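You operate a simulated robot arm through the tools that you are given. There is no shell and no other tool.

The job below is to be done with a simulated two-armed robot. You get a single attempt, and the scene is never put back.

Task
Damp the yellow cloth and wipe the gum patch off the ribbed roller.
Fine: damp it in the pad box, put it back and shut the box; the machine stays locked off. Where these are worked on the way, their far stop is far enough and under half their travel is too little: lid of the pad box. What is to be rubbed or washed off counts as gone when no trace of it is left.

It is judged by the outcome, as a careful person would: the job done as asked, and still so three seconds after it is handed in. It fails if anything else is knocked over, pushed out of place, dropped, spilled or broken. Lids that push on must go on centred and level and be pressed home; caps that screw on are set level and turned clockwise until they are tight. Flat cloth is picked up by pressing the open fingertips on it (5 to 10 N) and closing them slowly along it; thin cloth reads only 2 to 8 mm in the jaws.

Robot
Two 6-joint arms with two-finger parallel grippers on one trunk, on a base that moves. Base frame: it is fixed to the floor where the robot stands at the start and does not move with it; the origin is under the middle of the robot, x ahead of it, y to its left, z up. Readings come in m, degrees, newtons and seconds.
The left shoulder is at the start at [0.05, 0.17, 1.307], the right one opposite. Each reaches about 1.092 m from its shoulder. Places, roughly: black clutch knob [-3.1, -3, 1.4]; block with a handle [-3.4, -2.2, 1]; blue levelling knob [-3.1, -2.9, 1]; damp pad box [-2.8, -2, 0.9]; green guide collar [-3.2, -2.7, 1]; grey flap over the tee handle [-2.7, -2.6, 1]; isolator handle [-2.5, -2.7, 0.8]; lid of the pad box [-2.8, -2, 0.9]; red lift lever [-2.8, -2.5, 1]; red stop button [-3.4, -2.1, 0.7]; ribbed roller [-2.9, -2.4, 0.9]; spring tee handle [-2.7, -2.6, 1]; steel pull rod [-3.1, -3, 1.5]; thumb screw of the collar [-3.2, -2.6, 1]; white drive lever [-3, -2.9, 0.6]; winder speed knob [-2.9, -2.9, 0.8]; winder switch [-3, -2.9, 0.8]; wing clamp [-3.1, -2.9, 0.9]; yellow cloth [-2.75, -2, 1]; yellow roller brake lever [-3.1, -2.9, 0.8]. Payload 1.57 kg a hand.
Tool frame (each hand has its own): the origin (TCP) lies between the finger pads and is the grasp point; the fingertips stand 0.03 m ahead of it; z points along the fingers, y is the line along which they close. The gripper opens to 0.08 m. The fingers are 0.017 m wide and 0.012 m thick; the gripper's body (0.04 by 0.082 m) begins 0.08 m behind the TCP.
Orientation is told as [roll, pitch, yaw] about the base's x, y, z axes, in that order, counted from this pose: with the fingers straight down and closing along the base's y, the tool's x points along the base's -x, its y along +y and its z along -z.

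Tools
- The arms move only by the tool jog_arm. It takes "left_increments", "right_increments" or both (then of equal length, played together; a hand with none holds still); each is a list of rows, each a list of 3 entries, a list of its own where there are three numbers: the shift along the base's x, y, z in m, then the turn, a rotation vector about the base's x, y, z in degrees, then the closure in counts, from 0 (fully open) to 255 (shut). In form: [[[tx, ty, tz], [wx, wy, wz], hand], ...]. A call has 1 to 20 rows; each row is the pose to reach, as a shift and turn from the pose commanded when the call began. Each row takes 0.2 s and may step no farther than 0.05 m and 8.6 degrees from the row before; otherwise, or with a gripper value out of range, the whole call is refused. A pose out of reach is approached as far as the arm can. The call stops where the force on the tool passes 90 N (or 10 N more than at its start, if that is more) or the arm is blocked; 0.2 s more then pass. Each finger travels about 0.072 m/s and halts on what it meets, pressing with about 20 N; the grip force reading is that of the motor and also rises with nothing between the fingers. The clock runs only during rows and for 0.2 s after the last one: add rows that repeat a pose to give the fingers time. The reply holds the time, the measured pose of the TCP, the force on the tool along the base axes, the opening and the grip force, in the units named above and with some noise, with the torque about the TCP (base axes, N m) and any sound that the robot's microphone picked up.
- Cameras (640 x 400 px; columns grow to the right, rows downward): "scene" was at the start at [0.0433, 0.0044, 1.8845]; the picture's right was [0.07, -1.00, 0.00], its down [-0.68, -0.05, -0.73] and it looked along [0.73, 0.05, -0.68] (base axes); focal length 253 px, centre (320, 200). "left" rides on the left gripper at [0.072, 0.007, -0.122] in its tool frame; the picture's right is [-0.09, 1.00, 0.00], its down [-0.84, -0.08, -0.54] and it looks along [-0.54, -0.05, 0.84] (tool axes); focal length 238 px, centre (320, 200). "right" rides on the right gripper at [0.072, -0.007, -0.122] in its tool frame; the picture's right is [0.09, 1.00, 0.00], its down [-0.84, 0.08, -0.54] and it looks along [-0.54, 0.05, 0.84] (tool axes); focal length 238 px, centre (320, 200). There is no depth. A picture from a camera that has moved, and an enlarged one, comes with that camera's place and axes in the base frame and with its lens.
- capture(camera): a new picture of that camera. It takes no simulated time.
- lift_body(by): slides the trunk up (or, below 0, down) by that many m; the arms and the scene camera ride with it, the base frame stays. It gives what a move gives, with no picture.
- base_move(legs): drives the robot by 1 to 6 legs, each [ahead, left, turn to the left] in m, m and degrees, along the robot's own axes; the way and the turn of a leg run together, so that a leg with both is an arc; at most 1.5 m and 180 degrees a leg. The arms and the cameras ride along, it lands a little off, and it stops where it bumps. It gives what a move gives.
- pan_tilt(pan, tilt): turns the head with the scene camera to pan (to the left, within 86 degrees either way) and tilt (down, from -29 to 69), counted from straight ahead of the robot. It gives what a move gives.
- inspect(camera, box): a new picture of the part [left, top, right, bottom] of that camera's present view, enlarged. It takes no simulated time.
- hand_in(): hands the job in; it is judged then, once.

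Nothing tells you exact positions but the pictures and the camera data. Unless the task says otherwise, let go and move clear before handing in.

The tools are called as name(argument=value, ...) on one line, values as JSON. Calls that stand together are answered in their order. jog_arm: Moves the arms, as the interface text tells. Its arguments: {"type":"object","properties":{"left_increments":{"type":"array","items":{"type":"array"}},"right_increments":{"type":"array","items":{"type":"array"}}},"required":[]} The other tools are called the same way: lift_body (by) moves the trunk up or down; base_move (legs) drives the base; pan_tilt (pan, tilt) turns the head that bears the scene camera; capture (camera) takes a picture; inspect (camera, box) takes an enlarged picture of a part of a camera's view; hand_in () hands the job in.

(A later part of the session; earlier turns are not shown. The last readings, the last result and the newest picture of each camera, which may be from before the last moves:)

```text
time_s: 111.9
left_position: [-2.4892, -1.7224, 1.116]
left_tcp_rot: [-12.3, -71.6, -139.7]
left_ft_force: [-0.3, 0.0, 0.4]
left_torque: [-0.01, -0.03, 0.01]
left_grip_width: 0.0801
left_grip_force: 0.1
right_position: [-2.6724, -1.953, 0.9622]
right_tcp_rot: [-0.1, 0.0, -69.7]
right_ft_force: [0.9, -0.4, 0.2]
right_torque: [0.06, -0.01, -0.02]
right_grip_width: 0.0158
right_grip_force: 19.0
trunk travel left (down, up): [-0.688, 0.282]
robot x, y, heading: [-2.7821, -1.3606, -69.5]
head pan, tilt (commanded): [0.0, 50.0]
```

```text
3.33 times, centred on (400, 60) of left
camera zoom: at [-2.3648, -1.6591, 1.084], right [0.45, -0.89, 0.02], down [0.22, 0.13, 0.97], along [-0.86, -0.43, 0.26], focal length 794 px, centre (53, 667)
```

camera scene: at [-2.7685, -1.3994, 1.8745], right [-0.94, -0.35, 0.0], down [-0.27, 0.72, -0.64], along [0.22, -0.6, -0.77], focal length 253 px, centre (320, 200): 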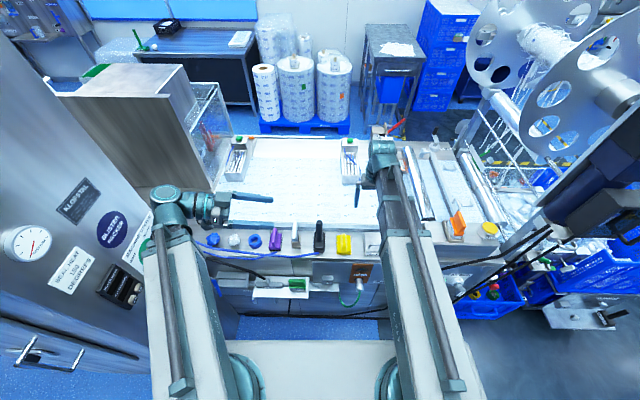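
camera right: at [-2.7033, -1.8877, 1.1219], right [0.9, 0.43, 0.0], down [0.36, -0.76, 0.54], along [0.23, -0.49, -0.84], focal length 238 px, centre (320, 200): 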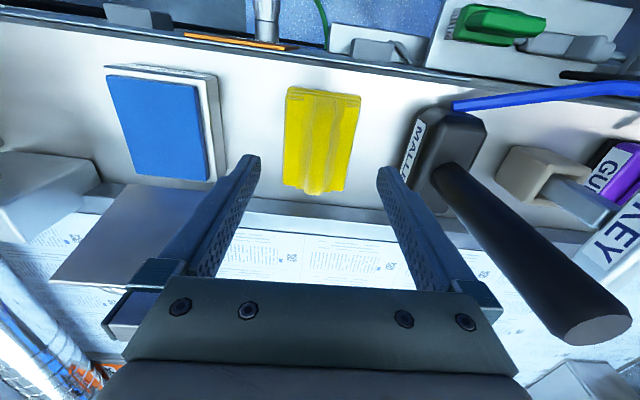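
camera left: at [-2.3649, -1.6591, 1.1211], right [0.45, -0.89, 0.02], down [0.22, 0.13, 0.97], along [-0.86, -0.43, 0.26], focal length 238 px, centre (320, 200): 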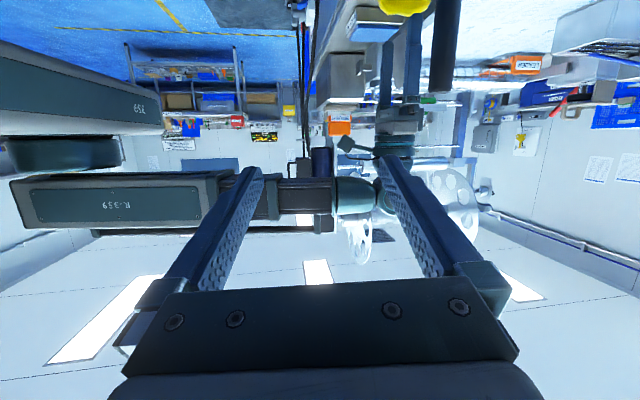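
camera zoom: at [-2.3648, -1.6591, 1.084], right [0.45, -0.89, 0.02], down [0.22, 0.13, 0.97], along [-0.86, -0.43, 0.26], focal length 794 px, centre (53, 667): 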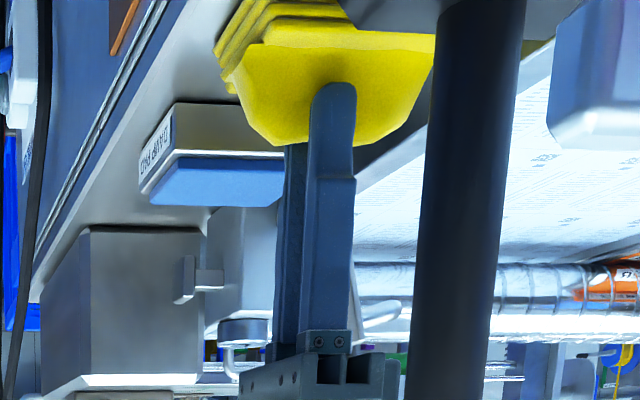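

The crest is gripped (15.8 mm wide, firm). I note the resting pose [-2.6724, -1.953, 0.9622], yaw -69.7, for putting it back, and lift.

lift_body(by=0.03)

inspect(camera="left", box=[320, 0, 480, 120])

capture(camera="right")

```text
time_s: 112.6
left_position: [-2.4895, -1.723, 1.1456]
left_tcp_rot: [-12.3, -71.6, -139.6]
left_ft_force: [-0.3, -0.1, -0.1]
left_torque: [0.01, 0.0, 0.03]
left_grip_width: 0.0801
left_grip_force: 0.0
right_position: [-2.6725, -1.9535, 0.9918]
right_tcp_rot: [0.1, 0.0, -69.6]
right_ft_force: [-0.6, 0.9, -0.7]
right_torque: [-0.01, 0.01, 0.02]
right_grip_width: 0.0164
right_grip_force: 20.5
trunk travel left (down, up): [-0.718, 0.252]
robot x, y, heading: [-2.7836, -1.3591, -69.8]
head pan, tilt (commanded): [0.0, 50.0]
```

```text
3.33 times, centred on (400, 60) of left
camera zoom: at [-2.3648, -1.6592, 1.114], right [0.45, -0.89, 0.02], down [0.22, 0.13, 0.97], along [-0.86, -0.43, 0.26], focal length 794 px, centre (53, 667)
```

zoom: 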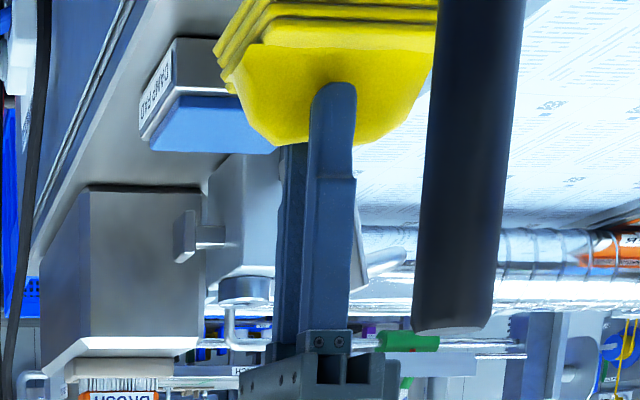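

```text
taken
camera right: at [-2.7032, -1.8879, 1.1148], right [0.9, 0.43, 0.0], down [0.36, -0.76, 0.54], along [0.23, -0.49, -0.84], focal length 238 px, centre (320, 200)
```

right: 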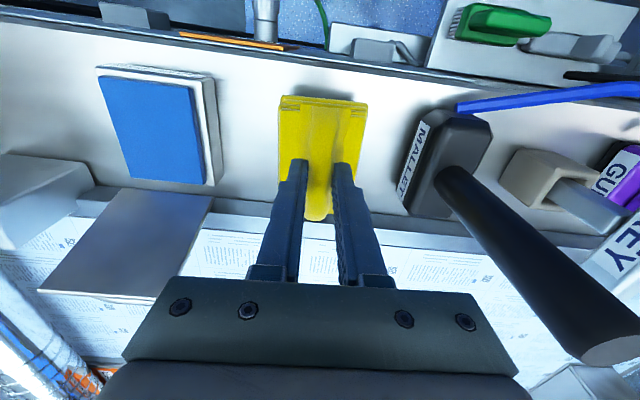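

The cloth is held securely and lifted. I raise it further and carry it over the blue pad.

lift_body(by=0.075)

jog_arm(right_increments=[[[-0.0234, -0.0087, 0], [0, 0, 0], 255], [[-0.0469, -0.0174, 0], [0, 0, 0], 255], [[-0.0703, -0.0262, 0], [0, 0, 0], 255], [[-0.0938, -0.0349, 0], [0, 0, 0], 255], [[-0.1172, -0.0436, 0], [0, 0, 0], 255]])

capture(camera="right")

inspect(camera="left", box=[280, 0, 440, 120])

```text
time_s: 113.8
left_position: [-2.4888, -1.7216, 1.2194]
left_tcp_rot: [-12.2, -71.5, -139.7]
left_ft_force: [0.7, -0.1, -0.5]
left_torque: [0.02, 0.0, -0.01]
left_grip_width: 0.0799
left_grip_force: 0.0
right_position: [-2.6719, -1.9529, 1.0685]
right_tcp_rot: [0.0, 0.0, -69.6]
right_ft_force: [-1.2, 0.2, -0.1]
right_torque: [0.0, 0.03, -0.01]
right_grip_width: 0.016
right_grip_force: 19.9
trunk travel left (down, up): [-0.793, 0.177]
robot x, y, heading: [-2.7807, -1.3636, -69.6]
head pan, tilt (commanded): [0.0, 50.0]
```

```text
time_s: 115.0
left_position: [-2.4903, -1.7223, 1.2205]
left_tcp_rot: [-12.3, -71.5, -139.7]
left_ft_force: [-0.3, 0.0, 0.3]
left_torque: [-0.01, 0.02, -0.01]
left_grip_width: 0.08
left_grip_force: 0.0
right_position: [-2.7908, -1.9925, 1.0679]
right_tcp_rot: [0.0, 0.0, -69.6]
right_ft_force: [-0.3, -0.3, -0.9]
right_torque: [0.01, -0.01, 0.02]
right_grip_width: 0.0159
right_grip_force: 19.6
trunk travel left (down, up): [-0.793, 0.177]
robot x, y, heading: [-2.7831, -1.3631, -69.4]
head pan, tilt (commanded): [0.0, 50.0]
```

```text
taken
camera right: at [-2.8224, -1.9288, 1.1897], right [0.9, 0.43, 0.0], down [0.36, -0.76, 0.54], along [0.23, -0.49, -0.84], focal length 238 px, centre (320, 200)
```

right: 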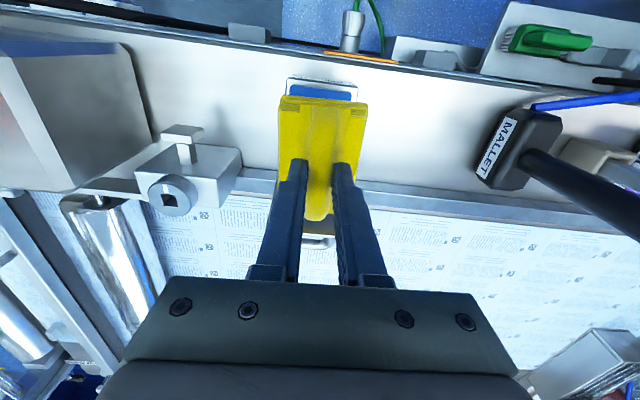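

```text
3.33 times, centred on (360, 60) of left
camera zoom: at [-2.3651, -1.6593, 1.189], right [0.45, -0.89, 0.02], down [0.22, 0.13, 0.97], along [-0.86, -0.43, 0.26], focal length 794 px, centre (187, 667)
```

zoom: 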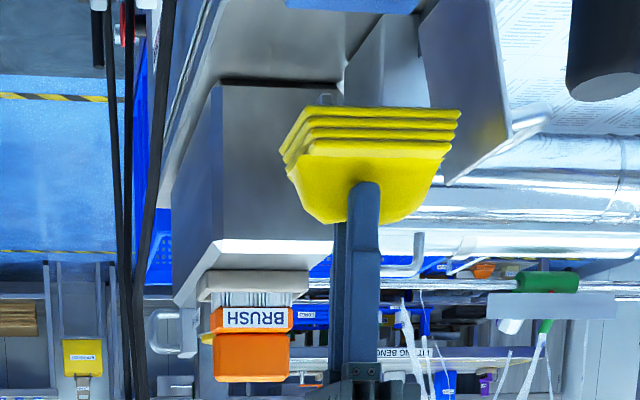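

The cloth is centred above the damp pad. I lower it stepwise until it presses on the pad.

lift_body(by=-0.045)

inspect(camera="left", box=[280, 0, 440, 120])

```text
time_s: 115.8
left_position: [-2.4894, -1.7221, 1.1752]
left_tcp_rot: [-12.4, -71.7, -139.7]
left_ft_force: [-0.4, 0.4, 0.1]
left_torque: [-0.02, 0.0, 0.0]
left_grip_width: 0.0801
left_grip_force: 0.0
right_position: [-2.7913, -1.993, 1.0235]
right_tcp_rot: [0.0, 0.1, -69.6]
right_ft_force: [-0.1, -0.3, -0.8]
right_torque: [-0.01, -0.03, 0.01]
right_grip_width: 0.0158
right_grip_force: 20.2
trunk travel left (down, up): [-0.748, 0.222]
robot x, y, heading: [-2.7801, -1.36, -69.8]
head pan, tilt (commanded): [0.0, 50.0]
```

```text
3.33 times, centred on (360, 60) of left
camera zoom: at [-2.3649, -1.659, 1.144], right [0.45, -0.89, 0.02], down [0.22, 0.13, 0.97], along [-0.86, -0.43, 0.26], focal length 794 px, centre (187, 667)
```

zoom: 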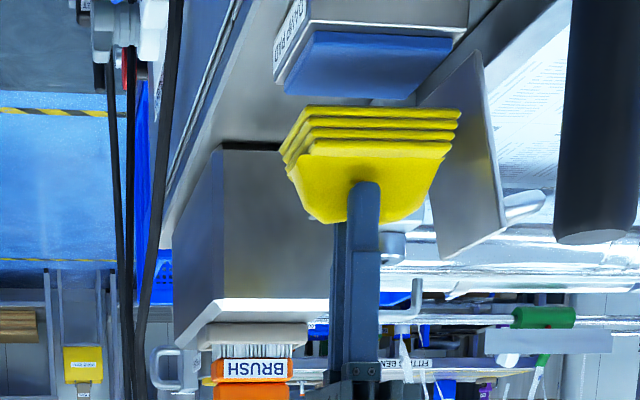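

Only about a centimetre left. I shift 4 mm toward me to keep clear of the open lid, then lower to contact.

jog_arm(right_increments=[[[-0.0014, 0.0037, 0], [0, 0, 0], 255]])

lift_body(by=-0.008)

lift_body(by=-0.004)

inspect(camera="left", box=[280, 0, 440, 120])

```text
time_s: 116.2
left_position: [-2.4896, -1.7214, 1.1754]
left_tcp_rot: [-12.4, -71.6, -139.7]
left_ft_force: [0.1, 0.1, -0.4]
left_torque: [0.0, -0.02, 0.02]
left_grip_width: 0.0801
left_grip_force: 0.1
right_position: [-2.7914, -1.989, 1.0232]
right_tcp_rot: [-0.1, -0.1, -69.7]
right_ft_force: [0.2, 0.0, 0.4]
right_torque: [0.0, -0.02, -0.04]
right_grip_width: 0.0161
right_grip_force: 20.1
trunk travel left (down, up): [-0.748, 0.222]
robot x, y, heading: [-2.7817, -1.3635, -69.7]
head pan, tilt (commanded): [0.0, 50.0]
```

```text
time_s: 116.8
left_position: [-2.4891, -1.7213, 1.1668]
left_tcp_rot: [-12.2, -71.6, -139.6]
left_ft_force: [-0.2, -0.3, -0.2]
left_torque: [-0.01, -0.01, 0.0]
left_grip_width: 0.08
left_grip_force: 0.0
right_position: [-2.7907, -1.9898, 1.0149]
right_tcp_rot: [0.0, 0.0, -69.6]
right_ft_force: [0.0, -0.1, -0.8]
right_torque: [-0.02, 0.0, -0.02]
right_grip_width: 0.0161
right_grip_force: 19.7
trunk travel left (down, up): [-0.74, 0.23]
robot x, y, heading: [-2.7813, -1.3637, -69.7]
head pan, tilt (commanded): [0.0, 50.0]
```

```text
time_s: 117.3
left_position: [-2.4905, -1.7218, 1.1638]
left_tcp_rot: [-12.3, -71.7, -139.7]
left_ft_force: [0.5, -0.5, -0.6]
left_torque: [0.01, 0.03, -0.02]
left_grip_width: 0.0798
left_grip_force: 0.1
right_position: [-2.7908, -1.9886, 1.0116]
right_tcp_rot: [0.1, 0.1, -69.6]
right_ft_force: [-0.4, -0.4, 0.5]
right_torque: [-0.01, 0.0, 0.03]
right_grip_width: 0.0159
right_grip_force: 19.8
trunk travel left (down, up): [-0.736, 0.234]
robot x, y, heading: [-2.7825, -1.3617, -70.0]
head pan, tilt (commanded): [0.0, 50.0]
```

```text
3.33 times, centred on (360, 60) of left
camera zoom: at [-2.3649, -1.6591, 1.132], right [0.45, -0.89, 0.02], down [0.22, 0.13, 0.97], along [-0.86, -0.43, 0.26], focal length 794 px, centre (187, 667)
```

zoom: 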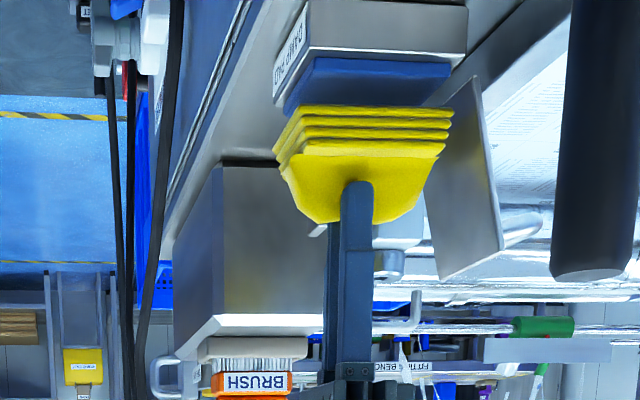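

Very close now. I lower further in 4 mm steps, reading the vertical force.

lift_body(by=-0.004)

lift_body(by=-0.003)

```text
time_s: 117.9
left_position: [-2.4893, -1.7212, 1.1599]
left_tcp_rot: [-12.3, -71.6, -139.6]
left_ft_force: [-0.7, -0.6, 0.0]
left_torque: [-0.02, 0.01, 0.02]
left_grip_width: 0.08
left_grip_force: 0.0
right_position: [-2.7922, -1.9884, 1.0073]
right_tcp_rot: [0.0, 0.0, -69.7]
right_ft_force: [-0.2, -0.4, 0.1]
right_torque: [0.0, 0.0, -0.03]
right_grip_width: 0.0161
right_grip_force: 19.5
trunk travel left (down, up): [-0.732, 0.238]
robot x, y, heading: [-2.7807, -1.3617, -69.5]
head pan, tilt (commanded): [0.0, 50.0]
```

```text
time_s: 118.4
left_position: [-2.4889, -1.7228, 1.157]
left_tcp_rot: [-12.4, -71.6, -139.7]
left_ft_force: [-0.7, 0.3, -0.2]
left_torque: [-0.04, 0.02, 0.01]
left_grip_width: 0.0802
left_grip_force: 0.0
right_position: [-2.7915, -1.9891, 1.0039]
right_tcp_rot: [0.0, 0.0, -69.6]
right_ft_force: [0.1, 0.2, -0.4]
right_torque: [-0.01, 0.04, 0.0]
right_grip_width: 0.0161
right_grip_force: 20.1
trunk travel left (down, up): [-0.729, 0.241]
robot x, y, heading: [-2.7828, -1.3625, -69.8]
head pan, tilt (commanded): [0.0, 50.0]
```

No contact force yet at 1.004. I continue lowering carefully.

lift_body(by=-0.003)

lift_body(by=-0.003)

inspect(camera="left", box=[280, 0, 440, 120])

```text
time_s: 118.9
left_position: [-2.488, -1.7225, 1.154]
left_tcp_rot: [-12.3, -71.5, -139.7]
left_ft_force: [0.6, 0.0, -0.4]
left_torque: [0.0, 0.02, 0.02]
left_grip_width: 0.0798
left_grip_force: 0.0
right_position: [-2.7928, -1.9891, 1.0009]
right_tcp_rot: [0.0, 0.1, -69.6]
right_ft_force: [0.1, -0.6, -0.5]
right_torque: [0.03, 0.0, -0.03]
right_grip_width: 0.0159
right_grip_force: 20.6
trunk travel left (down, up): [-0.726, 0.244]
robot x, y, heading: [-2.7822, -1.3651, -69.7]
head pan, tilt (commanded): [0.0, 50.0]
```

```text
time_s: 119.4
left_position: [-2.489, -1.7208, 1.1518]
left_tcp_rot: [-12.2, -71.6, -139.7]
left_ft_force: [-0.1, -0.2, 0.0]
left_torque: [0.0, 0.0, -0.01]
left_grip_width: 0.0801
left_grip_force: 0.1
right_position: [-2.7916, -1.9895, 0.9977]
right_tcp_rot: [-0.1, -0.1, -69.7]
right_ft_force: [-0.6, 0.7, -1.7]
right_torque: [0.01, 0.0, -0.01]
right_grip_width: 0.0161
right_grip_force: 20.1
trunk travel left (down, up): [-0.723, 0.247]
robot x, y, heading: [-2.7814, -1.3652, -69.7]
head pan, tilt (commanded): [0.0, 50.0]
```

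```text
3.33 times, centred on (360, 60) of left
camera zoom: at [-2.3648, -1.6591, 1.119], right [0.45, -0.89, 0.02], down [0.22, 0.13, 0.97], along [-0.86, -0.43, 0.26], focal length 794 px, centre (187, 667)
```

zoom: 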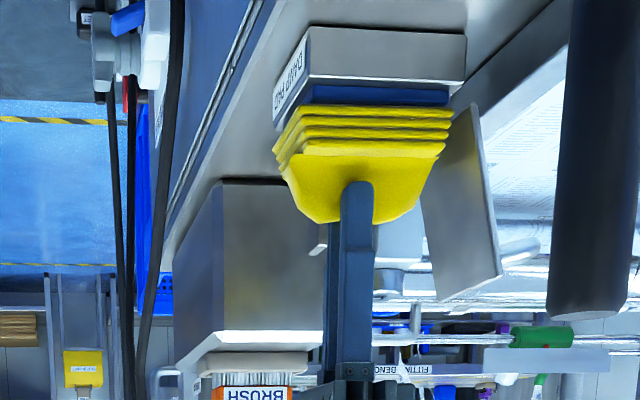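

The gap is nearly closed. I keep lowering in small steps until the force reads several newtons.

lift_body(by=-0.003)

lift_body(by=-0.003)

inspect(camera="left", box=[280, 0, 440, 120])

```text
time_s: 120.0
left_position: [-2.489, -1.7216, 1.1474]
left_tcp_rot: [-12.2, -71.6, -139.8]
left_ft_force: [-0.3, 0.2, 0.2]
left_torque: [-0.01, -0.02, -0.02]
left_grip_width: 0.0802
left_grip_force: 0.1
right_position: [-2.7915, -1.9894, 0.9951]
right_tcp_rot: [-0.1, 0.0, -69.6]
right_ft_force: [0.3, -0.2, 0.8]
right_torque: [-0.05, 0.0, 0.01]
right_grip_width: 0.0161
right_grip_force: 19.6
trunk travel left (down, up): [-0.72, 0.25]
robot x, y, heading: [-2.7841, -1.3646, -69.8]
head pan, tilt (commanded): [0.0, 50.0]
```

```text
time_s: 120.5
left_position: [-2.4894, -1.7195, 1.145]
left_tcp_rot: [-12.2, -71.6, -139.8]
left_ft_force: [0.3, 0.8, 0.0]
left_torque: [-0.03, -0.03, -0.02]
left_grip_width: 0.0801
left_grip_force: 0.1
right_position: [-2.7912, -1.9885, 0.992]
right_tcp_rot: [0.0, -0.1, -69.8]
right_ft_force: [-0.2, -2.1, 20.2]
right_torque: [-0.07, -0.01, 0.02]
right_grip_width: 0.016
right_grip_force: 19.8
trunk travel left (down, up): [-0.717, 0.253]
robot x, y, heading: [-2.7816, -1.3664, -69.6]
head pan, tilt (commanded): [0.0, 50.0]
```

```text
3.33 times, centred on (360, 60) of left
camera zoom: at [-2.3649, -1.6582, 1.1135], right [0.45, -0.89, 0.02], down [0.22, 0.13, 0.97], along [-0.86, -0.43, 0.26], focal length 794 px, centre (187, 667)
```

zoom: 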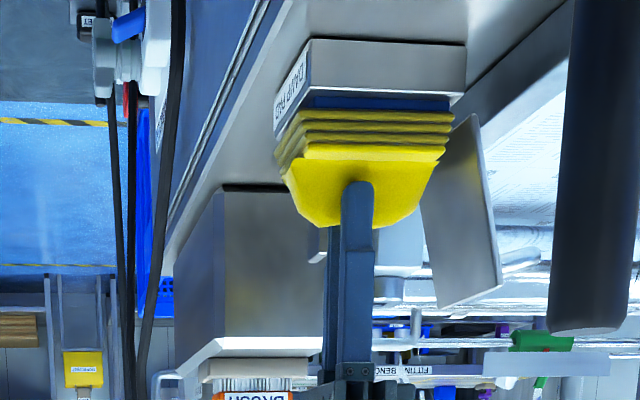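

The cloth presses on the pad with about 20 N and its lower layers already look darker. I hold it there for a couple of seconds.

jog_arm(right_increments=[[[0, 0, 0], [0, 0, 0], 255], [[0, 0, 0], [0, 0, 0], 255], [[0, 0, 0], [0, 0, 0], 255], [[0, 0, 0], [0, 0, 0], 255], [[0, 0, 0], [0, 0, 0], 255], [[0, 0, 0], [0, 0, 0], 255], [[0, 0, 0], [0, 0, 0], 255], [[0, 0, 0], [0, 0, 0], 255], [[0, 0, 0], [0, 0, 0], 255], [[0, 0, 0], [0, 0, 0], 255]])

inspect(camera="left", box=[280, 0, 440, 120])

capture(camera="right")

```text
time_s: 122.7
left_position: [-2.4894, -1.7215, 1.1435]
left_tcp_rot: [-12.2, -71.6, -139.8]
left_ft_force: [0.2, 0.5, 0.5]
left_torque: [-0.02, 0.01, 0.02]
left_grip_width: 0.0801
left_grip_force: 0.1
right_position: [-2.7918, -1.9882, 0.9914]
right_tcp_rot: [0.1, 0.0, -69.6]
right_ft_force: [-0.4, 0.4, 13.3]
right_torque: [0.06, 0.07, 0.0]
right_grip_width: 0.0159
right_grip_force: 19.8
trunk travel left (down, up): [-0.717, 0.253]
robot x, y, heading: [-2.784, -1.3598, -69.6]
head pan, tilt (commanded): [0.0, 50.0]
```

```text
3.33 times, centred on (360, 60) of left
camera zoom: at [-2.3648, -1.6583, 1.1132], right [0.45, -0.89, 0.02], down [0.22, 0.13, 0.97], along [-0.86, -0.43, 0.26], focal length 794 px, centre (187, 667)
```

zoom: 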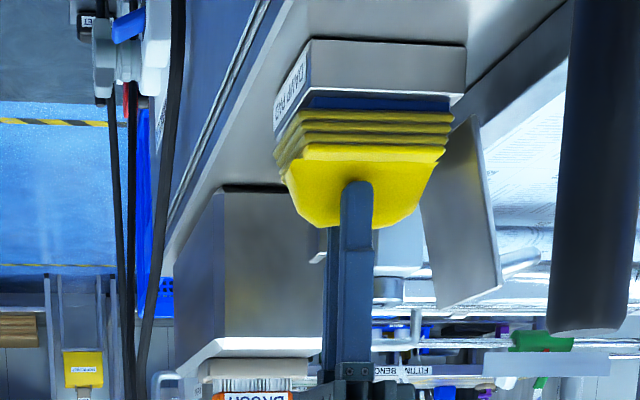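

```text
taken
camera right: at [-2.8227, -1.9234, 1.1143], right [0.9, 0.43, 0.0], down [0.36, -0.76, 0.54], along [0.23, -0.49, -0.84], focal length 238 px, centre (320, 200)
```

right: 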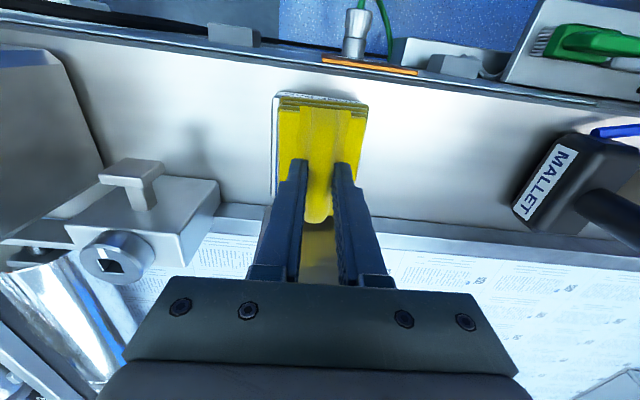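

I lift the cloth off the pad and check whether it stays darkened (damp).

lift_body(by=0.08)

inspect(camera="left", box=[280, 0, 440, 120])

inspect(camera="right", box=[220, 60, 420, 220])

```text
time_s: 123.8
left_position: [-2.4896, -1.7226, 1.2241]
left_tcp_rot: [-12.4, -71.7, -139.7]
left_ft_force: [-0.1, -0.8, -0.3]
left_torque: [0.0, 0.03, -0.02]
left_grip_width: 0.08
left_grip_force: 0.1
right_position: [-2.7915, -1.9903, 1.0715]
right_tcp_rot: [-0.1, -0.1, -69.5]
right_ft_force: [-0.2, 0.0, 0.0]
right_torque: [0.0, 0.01, -0.03]
right_grip_width: 0.0159
right_grip_force: 19.7
trunk travel left (down, up): [-0.797, 0.173]
robot x, y, heading: [-2.7795, -1.3635, -69.7]
head pan, tilt (commanded): [0.0, 50.0]
```

```text
3.33 times, centred on (360, 60) of left
camera zoom: at [-2.3648, -1.6592, 1.1929], right [0.45, -0.89, 0.02], down [0.22, 0.13, 0.97], along [-0.86, -0.43, 0.26], focal length 794 px, centre (187, 667)
```

zoom: 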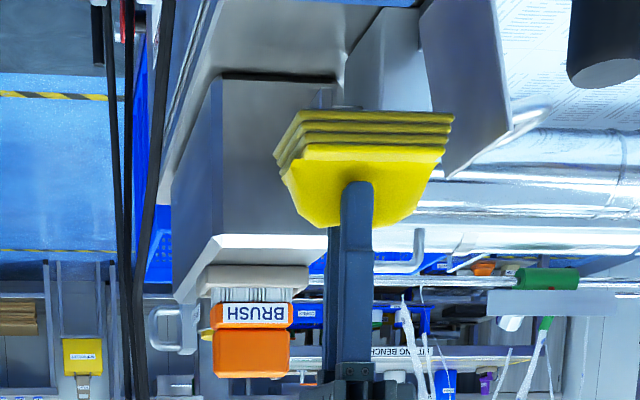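

```text
2.50 times, centred on (320, 140) of right
camera zoom: at [-2.8227, -1.9245, 1.1937], right [0.9, 0.43, 0.0], down [0.36, -0.76, 0.54], along [0.23, -0.49, -0.84], focal length 596 px, centre (320, 350)
```

zoom: 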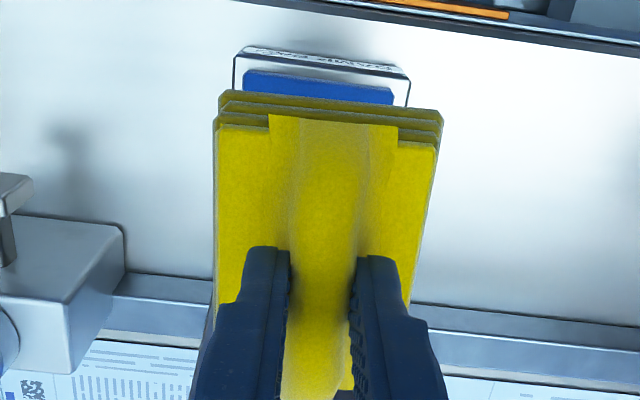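

The lower layers stay darker, so the cloth is damp. I raise a bit and carry it over the roller, near the gum patch at about [-2.957, -2.28].

lift_body(by=0.05)

jog_arm(right_increments=[[[-0.0206, -0.0363, 0], [0, 0, 0], 255], [[-0.0413, -0.0727, 0], [0, 0, 0], 255], [[-0.0619, -0.109, 0], [0, 0, 0], 255], [[-0.0825, -0.1454, 0], [0, 0, 0], 255], [[-0.1031, -0.1817, 0], [0, 0, 0], 255], [[-0.1238, -0.218, 0], [0, 0, 0], 255], [[-0.1444, -0.2544, 0], [0, 0, 0], 255], [[-0.165, -0.2907, 0], [0, 0, 0], 255]])

capture(camera="right")

capture(camera="left")

capture(camera="scene")

```text
time_s: 124.8
left_position: [-2.4891, -1.7222, 1.2723]
left_tcp_rot: [-12.4, -71.5, -139.7]
left_ft_force: [0.4, 0.2, -0.4]
left_torque: [0.02, 0.0, -0.03]
left_grip_width: 0.0801
left_grip_force: 0.0
right_position: [-2.7921, -1.9883, 1.123]
right_tcp_rot: [0.0, -0.1, -69.6]
right_ft_force: [1.2, -0.2, -0.4]
right_torque: [0.02, 0.03, 0.02]
right_grip_width: 0.0161
right_grip_force: 20.2
trunk travel left (down, up): [-0.847, 0.123]
robot x, y, heading: [-2.7811, -1.3645, -70.0]
head pan, tilt (commanded): [0.0, 50.0]
```

```text
time_s: 126.6
left_position: [-2.489, -1.7226, 1.2744]
left_tcp_rot: [-12.4, -71.5, -139.7]
left_ft_force: [-0.2, 0.0, 0.2]
left_torque: [-0.01, -0.04, -0.01]
left_grip_width: 0.0799
left_grip_force: 0.0
right_position: [-2.9574, -2.2833, 1.1226]
right_tcp_rot: [0.0, -0.1, -69.5]
right_ft_force: [1.4, -0.2, -0.1]
right_torque: [-0.02, 0.01, 0.01]
right_grip_width: 0.016
right_grip_force: 19.6
trunk travel left (down, up): [-0.847, 0.123]
robot x, y, heading: [-2.7841, -1.3636, -69.6]
head pan, tilt (commanded): [0.0, 50.0]
```

```text
taken
camera right: at [-2.988, -2.2188, 1.2433], right [0.9, 0.43, 0.0], down [0.36, -0.76, 0.54], along [0.23, -0.49, -0.84], focal length 238 px, centre (320, 200)
```

right: 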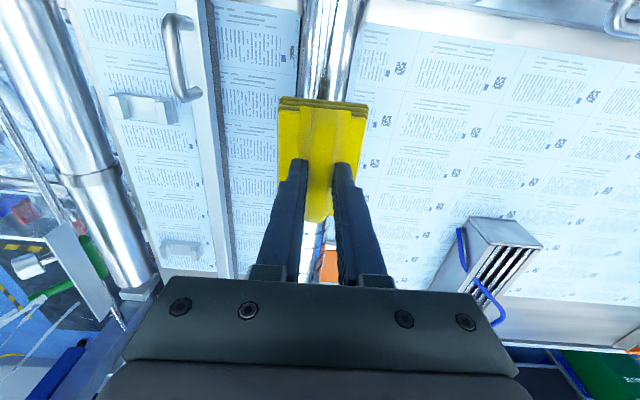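

```text
taken
camera left: at [-2.3652, -1.6598, 1.243], right [0.45, -0.89, 0.02], down [0.22, 0.13, 0.97], along [-0.86, -0.43, 0.26], focal length 238 px, centre (320, 200)
```

left: 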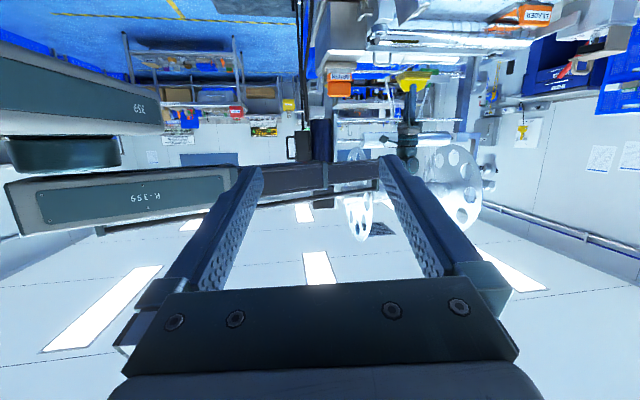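

```text
taken
camera scene: at [-2.7692, -1.4005, 1.7995], right [-0.94, -0.35, 0.0], down [-0.27, 0.72, -0.64], along [0.22, -0.6, -0.77], focal length 253 px, centre (320, 200)
```

scene: 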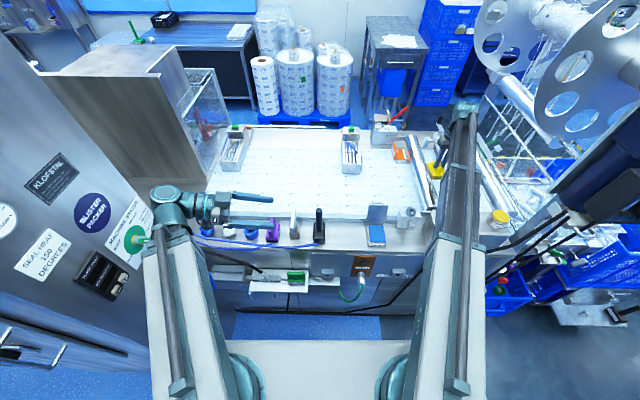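

The cloth is centred over the roller. I lower most of the way, then feel for contact.

lift_body(by=-0.09)

inspect(camera="left", box=[320, 0, 500, 130])

capture(camera="right")

```text
time_s: 127.8
left_position: [-2.4879, -1.7198, 1.1864]
left_tcp_rot: [-12.0, -71.7, -140.0]
left_ft_force: [0.0, 0.0, -0.5]
left_torque: [0.0, 0.0, 0.02]
left_grip_width: 0.0799
left_grip_force: 0.1
right_position: [-2.9572, -2.2808, 1.0351]
right_tcp_rot: [-0.1, -0.2, -69.6]
right_ft_force: [-1.4, -4.7, 36.6]
right_torque: [-0.25, 0.14, -0.02]
right_grip_width: 0.0163
right_grip_force: 20.7
trunk travel left (down, up): [-0.757, 0.213]
robot x, y, heading: [-2.7813, -1.3591, -69.8]
head pan, tilt (commanded): [0.0, 50.0]
```

```text
3.08 times, centred on (410, 65) of left
camera zoom: at [-2.3644, -1.6564, 1.1542], right [0.45, -0.89, 0.02], down [0.22, 0.14, 0.97], along [-0.86, -0.43, 0.26], focal length 733 px, centre (43, 615)
```

zoom: 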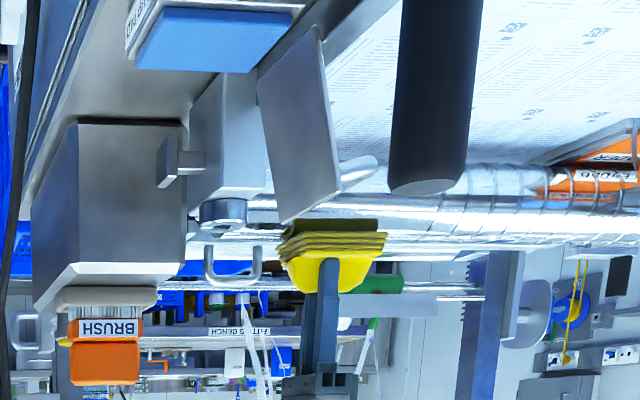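

```text
taken
camera right: at [-2.9873, -2.2149, 1.1567], right [0.9, 0.43, 0.0], down [0.36, -0.76, 0.54], along [0.23, -0.49, -0.84], focal length 238 px, centre (320, 200)
```

right: 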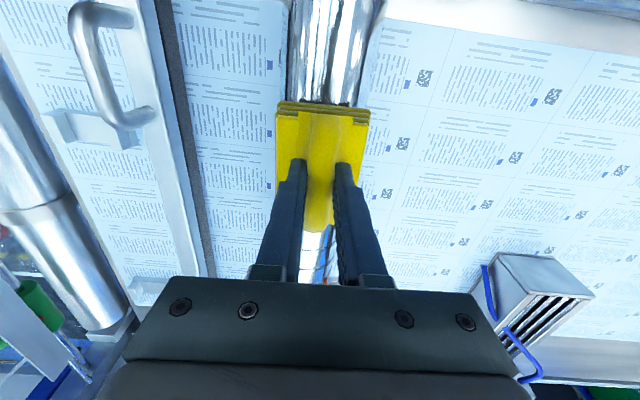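

Contact came at TCP z ≈ 1.036 with 37 N, so the roller's top is at about z ≈ 0.984. I ease the pressure slightly before rubbing.

lift_body(by=0.002)

jog_arm(right_increments=[[[-0.007, 0.0187, 0], [0, 0, 0], 255], [[-0.0139, 0.0375, 0], [0, 0, 0], 255], [[-0.0209, 0.0562, 0], [0, 0, 0], 255], [[-0.0139, 0.0375, 0], [0, 0, 0], 255], [[-0.007, 0.0187, 0], [0, 0, 0], 255], [[0, 0, 0], [0, 0, 0], 255], [[0.007, -0.0187, 0], [0, 0, 0], 255], [[0.0139, -0.0375, 0], [0, 0, 0], 255], [[0.0209, -0.0562, 0], [0, 0, 0], 255], [[0.0139, -0.0375, 0], [0, 0, 0], 255], [[0.007, -0.0187, 0], [0, 0, 0], 255], [[0, 0, 0], [0, 0, 0], 255]])

capture(camera="right")

```text
time_s: 128.3
left_position: [-2.4897, -1.7205, 1.1866]
left_tcp_rot: [-12.1, -71.7, -139.9]
left_ft_force: [-0.7, 0.1, -0.8]
left_torque: [-0.01, 0.01, -0.03]
left_grip_width: 0.0801
left_grip_force: 0.0
right_position: [-2.9555, -2.2813, 1.0358]
right_tcp_rot: [0.0, -0.1, -69.6]
right_ft_force: [-1.2, 1.2, 16.8]
right_torque: [-0.22, 0.05, -0.03]
right_grip_width: 0.016
right_grip_force: 20.0
trunk travel left (down, up): [-0.759, 0.211]
robot x, y, heading: [-2.7848, -1.3656, -70.0]
head pan, tilt (commanded): [0.0, 50.0]
```

```text
time_s: 130.9
left_position: [-2.4885, -1.7203, 1.1868]
left_tcp_rot: [-12.2, -71.5, -139.8]
left_ft_force: [0.1, -0.4, -0.5]
left_torque: [-0.01, -0.01, -0.01]
left_grip_width: 0.0798
left_grip_force: 0.0
right_position: [-2.9559, -2.2814, 1.0355]
right_tcp_rot: [0.1, -0.1, -69.6]
right_ft_force: [4.2, -6.4, 20.7]
right_torque: [-0.44, -0.14, 0.02]
right_grip_width: 0.0157
right_grip_force: 20.0
trunk travel left (down, up): [-0.759, 0.211]
robot x, y, heading: [-2.7849, -1.3628, -69.4]
head pan, tilt (commanded): [0.0, 50.0]
```

```text
taken
camera right: at [-2.9866, -2.217, 1.157], right [0.9, 0.43, 0.0], down [0.36, -0.76, 0.54], along [0.23, -0.49, -0.84], focal length 238 px, centre (320, 200)
```

right: 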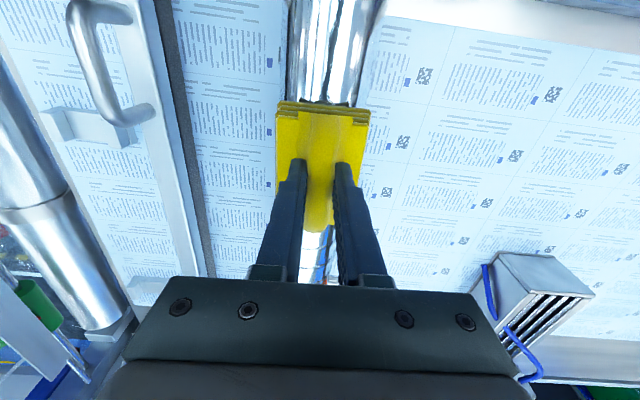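

One pass done with about 15–20 N. I look at the visible stretch of the roller in front of the cloth.

inspect(camera="right", box=[270, 0, 400, 110])

inspect(camera="scene", box=[390, 130, 450, 230])

```text
3.64 times, centred on (335, 55) of right
camera zoom: at [-2.9866, -2.217, 1.157], right [0.9, 0.43, 0.0], down [0.36, -0.76, 0.54], along [0.23, -0.49, -0.84], focal length 867 px, centre (266, 727)
```

zoom: 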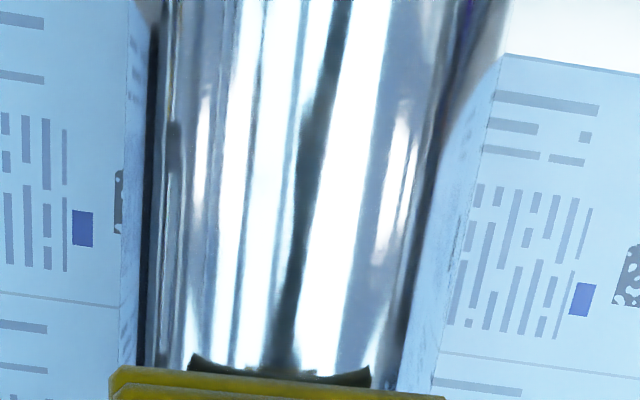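

```text
4.00 times, centred on (420, 180) of scene
camera zoom: at [-2.7679, -1.3976, 1.7116], right [-0.94, -0.35, 0.0], down [-0.27, 0.72, -0.64], along [0.22, -0.6, -0.77], focal length 1012 px, centre (-80, 280)
```

zoom: 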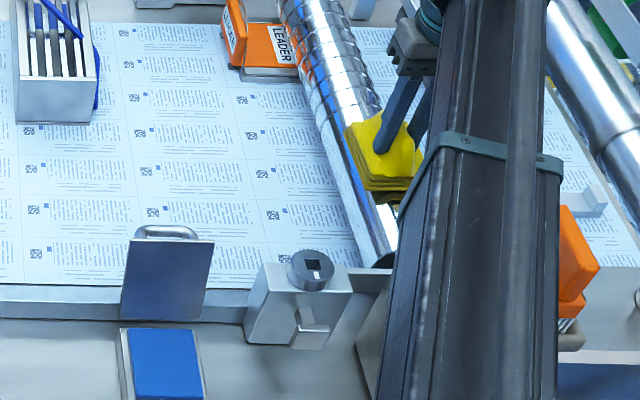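

The near part of the roller now looks clean and only reflections remain. I make further passes over the whole patch range with slight sideways rubbing.

jog_arm(right_increments=[[[-0.0096, 0.0177, 0], [0, 0, 0], 255], [[-0.0111, 0.0386, 0], [0, 0, 0], 255], [[-0.0237, 0.0552, 0], [0, 0, 0], 255], [[-0.0199, 0.0638, 0], [0, 0, 0], 255], [[-0.0176, 0.0365, 0], [0, 0, 0], 255], [[-0.0042, 0.0197, 0], [0, 0, 0], 255], [[-0.0028, -0.001, 0], [0, 0, 0], 255], [[0.0098, -0.0177, 0], [0, 0, 0], 255], [[0.0111, -0.0386, 0], [0, 0, 0], 255], [[0.0237, -0.0552, 0], [0, 0, 0], 255], [[0.025, -0.075, 0], [0, 0, 0], 255], [[0.0176, -0.055, 0], [0, 0, 0], 255], [[0.0139, -0.0375, 0], [0, 0, 0], 255], [[0.0098, -0.0177, 0], [0, 0, 0], 255], [[-0.0028, -0.001, 0], [0, 0, 0], 255], [[-0.007, 0.0187, 0], [0, 0, 0], 255], [[-0.0139, 0.0375, 0], [0, 0, 0], 255], [[-0.0209, 0.0562, 0], [0, 0, 0], 255]])

jog_arm(right_increments=[[[0.007, -0.0187, 0], [0, 0, 0], 255], [[0.0139, -0.0375, 0], [0, 0, 0], 255], [[0.0209, -0.0562, 0], [0, 0, 0], 255], [[0.0278, -0.075, 0], [0, 0, 0], 255], [[0.0348, -0.0937, 0], [0, 0, 0], 255], [[0.0418, -0.1124, 0], [0, 0, 0], 255], [[0.0488, -0.1312, 0], [0, 0, 0], 255]])

capture(camera="right")

inspect(camera="right", box=[250, 0, 400, 110])

```text
time_s: 134.7
left_position: [-2.4877, -1.7206, 1.1866]
left_tcp_rot: [-12.1, -71.6, -139.8]
left_ft_force: [0.9, 0.5, -0.6]
left_torque: [0.01, 0.0, -0.02]
left_grip_width: 0.0801
left_grip_force: 0.1
right_position: [-2.9779, -2.2231, 1.0359]
right_tcp_rot: [0.0, 0.1, -69.6]
right_ft_force: [3.5, -7.3, 21.9]
right_torque: [-0.4, -0.19, -0.02]
right_grip_width: 0.0161
right_grip_force: 20.2
right hand out of reach, approached as far as the arm can: row 11
trunk travel left (down, up): [-0.759, 0.211]
robot x, y, heading: [-2.7806, -1.3678, -69.8]
head pan, tilt (commanded): [0.0, 50.0]
```

```text
time_s: 136.3
left_position: [-2.4896, -1.7216, 1.1858]
left_tcp_rot: [-12.0, -71.6, -139.9]
left_ft_force: [0.0, -0.2, 0.0]
left_torque: [-0.02, 0.02, -0.01]
left_grip_width: 0.0801
left_grip_force: 0.1
right_position: [-2.932, -2.3406, 1.0346]
right_tcp_rot: [-0.1, -0.1, -69.7]
right_ft_force: [-3.9, 1.3, 13.4]
right_torque: [0.3, 0.39, 0.0]
right_grip_width: 0.016
right_grip_force: 19.9
right hand out of reach, approached as far as the arm can: row 7
trunk travel left (down, up): [-0.759, 0.211]
robot x, y, heading: [-2.7826, -1.3595, -70.0]
head pan, tilt (commanded): [0.0, 50.0]
```

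```text
taken
camera right: at [-2.9627, -2.2751, 1.157], right [0.9, 0.43, 0.0], down [0.36, -0.76, 0.54], along [0.23, -0.49, -0.84], focal length 238 px, centre (320, 200)
```

right: 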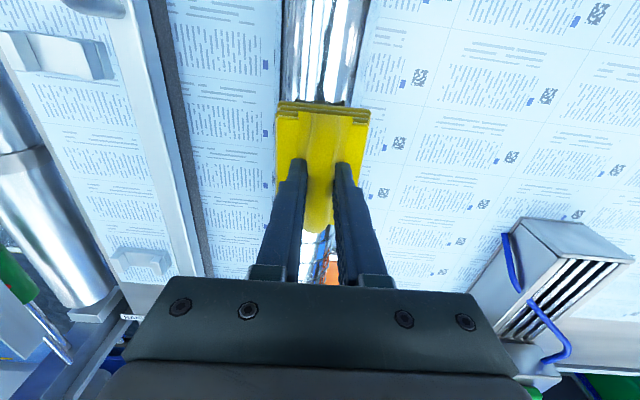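

```text
3.64 times, centred on (325, 55) of right
camera zoom: at [-2.9627, -2.2751, 1.157], right [0.9, 0.43, 0.0], down [0.36, -0.76, 0.54], along [0.23, -0.49, -0.84], focal length 867 px, centre (302, 727)
```

zoom: 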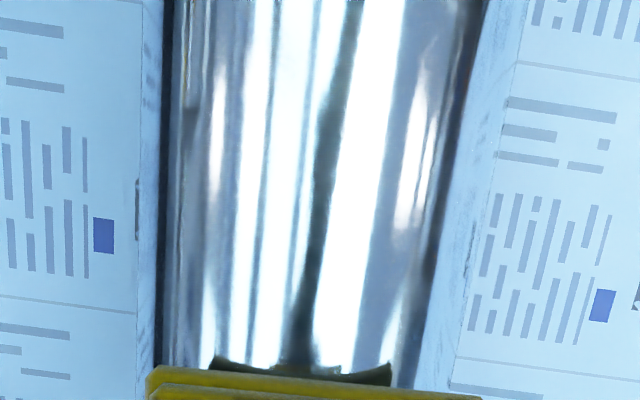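

The stretch visible now looks free of the mottled patch. I lift the cloth off and move aside to view the whole roller.

lift_body(by=0.12)

jog_arm(right_increments=[[[0.01, 0.03, 0], [0, 0, 0], 255], [[0.025, 0.06, 0], [0, 0, 0], 255], [[0.04, 0.09, 0], [0, 0, 0], 255], [[0.06, 0.11, 0], [0, 0, 0], 255]])

capture(camera="right")

inspect(camera="right", box=[180, 20, 320, 200])

capture(camera="scene")

```text
time_s: 137.8
left_position: [-2.4893, -1.7222, 1.3067]
left_tcp_rot: [-12.4, -71.6, -139.7]
left_ft_force: [0.8, 1.1, -0.2]
left_torque: [0.02, 0.01, -0.04]
left_grip_width: 0.0798
left_grip_force: 0.1
right_position: [-2.9304, -2.3417, 1.154]
right_tcp_rot: [-0.1, 0.0, -69.8]
right_ft_force: [0.3, -0.2, -0.6]
right_torque: [-0.02, -0.01, 0.01]
right_grip_width: 0.016
right_grip_force: 20.1
trunk travel left (down, up): [-0.879, 0.091]
robot x, y, heading: [-2.7799, -1.3657, -69.8]
head pan, tilt (commanded): [0.0, 50.0]
```

```text
time_s: 138.8
left_position: [-2.4884, -1.7219, 1.306]
left_tcp_rot: [-12.4, -71.5, -139.7]
left_ft_force: [0.0, -1.6, -0.6]
left_torque: [-0.05, -0.03, 0.02]
left_grip_width: 0.08
left_grip_force: 0.1
right_position: [-2.8703, -2.2312, 1.1545]
right_tcp_rot: [-0.1, -0.1, -69.7]
right_ft_force: [1.0, 0.8, 0.0]
right_torque: [0.0, 0.0, 0.01]
right_grip_width: 0.0159
right_grip_force: 19.8
trunk travel left (down, up): [-0.879, 0.091]
robot x, y, heading: [-2.7838, -1.3644, -70.0]
head pan, tilt (commanded): [0.0, 50.0]
```

```text
taken
camera right: at [-2.901, -2.1663, 1.2758], right [0.9, 0.43, 0.0], down [0.36, -0.76, 0.54], along [0.23, -0.49, -0.84], focal length 238 px, centre (320, 200)
```

right: 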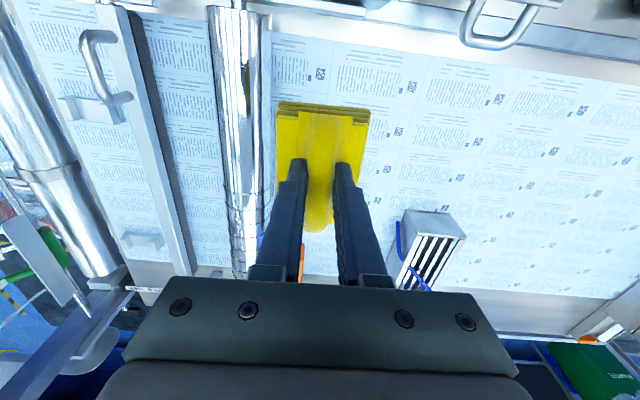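

```text
2.22 times, centred on (250, 110) of right
camera zoom: at [-2.901, -2.1663, 1.2758], right [0.9, 0.43, 0.0], down [0.36, -0.76, 0.54], along [0.23, -0.49, -0.84], focal length 530 px, centre (476, 400)
```

zoom: 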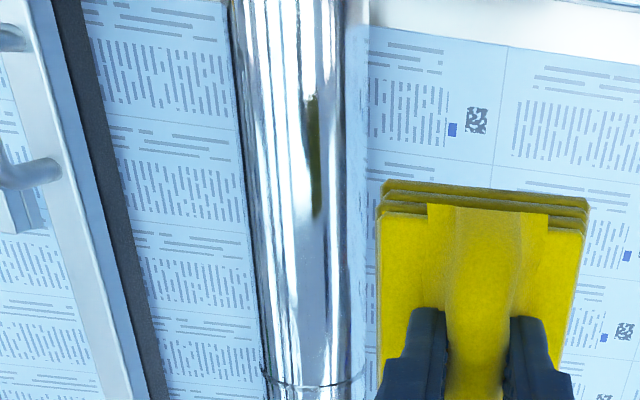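

```text
taken
camera scene: at [-2.7681, -1.3994, 1.8315], right [-0.94, -0.35, 0.0], down [-0.27, 0.72, -0.64], along [0.22, -0.6, -0.77], focal length 253 px, centre (320, 200)
```

scene: 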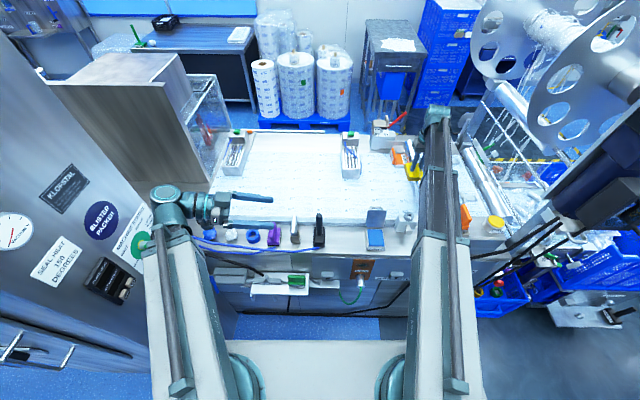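

The mottled brown patch is gone, but there's an olive streak that may be the reflection of the cloth. I move the hand further aside and check whether the streak moves with it.

jog_arm(right_increments=[[[0.02, 0.02, 0], [0, 0, 0], 255], [[0.04, 0.04, 0], [0, 0, 0], 255], [[0.07, 0.06, 0], [0, 0, 0], 255], [[0.1, 0.06, 0], [0, 0, 0], 255]])

capture(camera="right")

inspect(camera="right", box=[90, 60, 230, 230])

inspect(camera="scene", box=[390, 130, 480, 230])

```text
time_s: 139.8
left_position: [-2.4895, -1.7228, 1.3057]
left_tcp_rot: [-12.4, -71.6, -139.6]
left_ft_force: [0.0, 0.3, 0.4]
left_torque: [0.06, -0.02, -0.04]
left_grip_width: 0.08
left_grip_force: 0.1
right_position: [-2.772, -2.1713, 1.1534]
right_tcp_rot: [0.1, 0.1, -69.7]
right_ft_force: [0.5, 1.2, -0.5]
right_torque: [-0.02, 0.0, -0.03]
right_grip_width: 0.016
right_grip_force: 19.8
trunk travel left (down, up): [-0.879, 0.091]
robot x, y, heading: [-2.7812, -1.3676, -69.7]
head pan, tilt (commanded): [0.0, 50.0]
```

```text
taken
camera right: at [-2.8034, -2.1077, 1.2755], right [0.9, 0.43, 0.0], down [0.36, -0.76, 0.54], along [0.23, -0.49, -0.84], focal length 238 px, centre (320, 200)
```

right: 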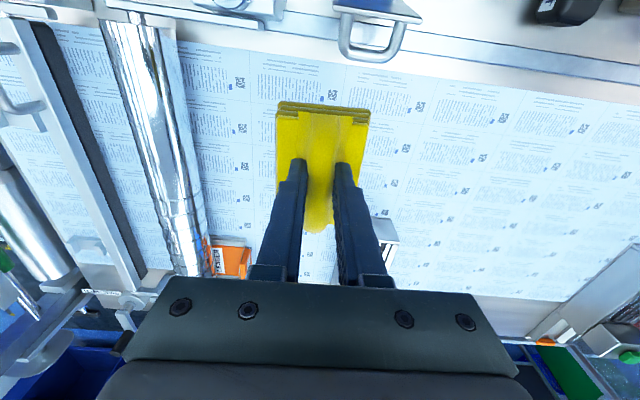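

```text
2.35 times, centred on (160, 145) of right
camera zoom: at [-2.8034, -2.1077, 1.2755], right [0.9, 0.43, 0.0], down [0.36, -0.76, 0.54], along [0.23, -0.49, -0.84], focal length 561 px, centre (696, 329)
```

zoom: 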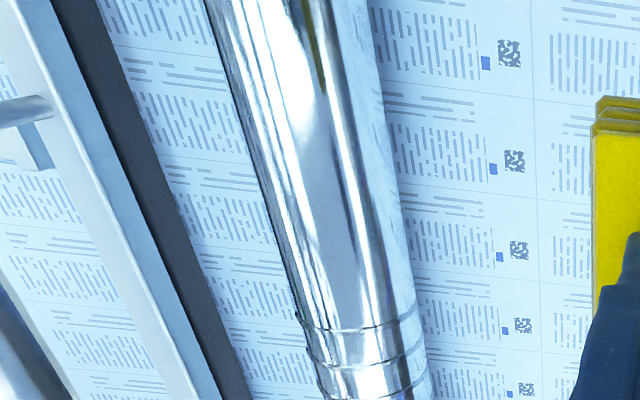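

```text
4.00 times, centred on (435, 180) of scene
camera zoom: at [-2.7683, -1.4001, 1.8315], right [-0.94, -0.35, 0.0], down [-0.27, 0.72, -0.64], along [0.22, -0.6, -0.77], focal length 1012 px, centre (-140, 280)
```

zoom: 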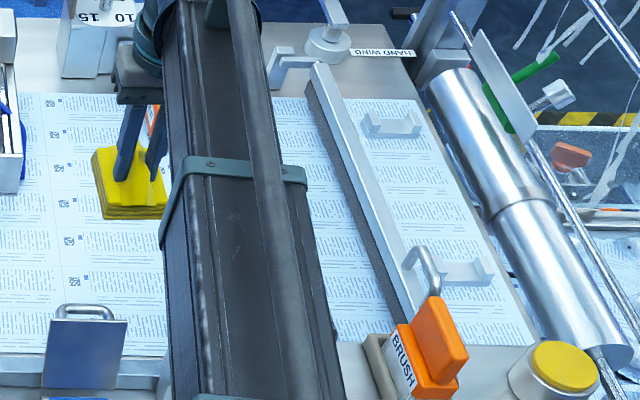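

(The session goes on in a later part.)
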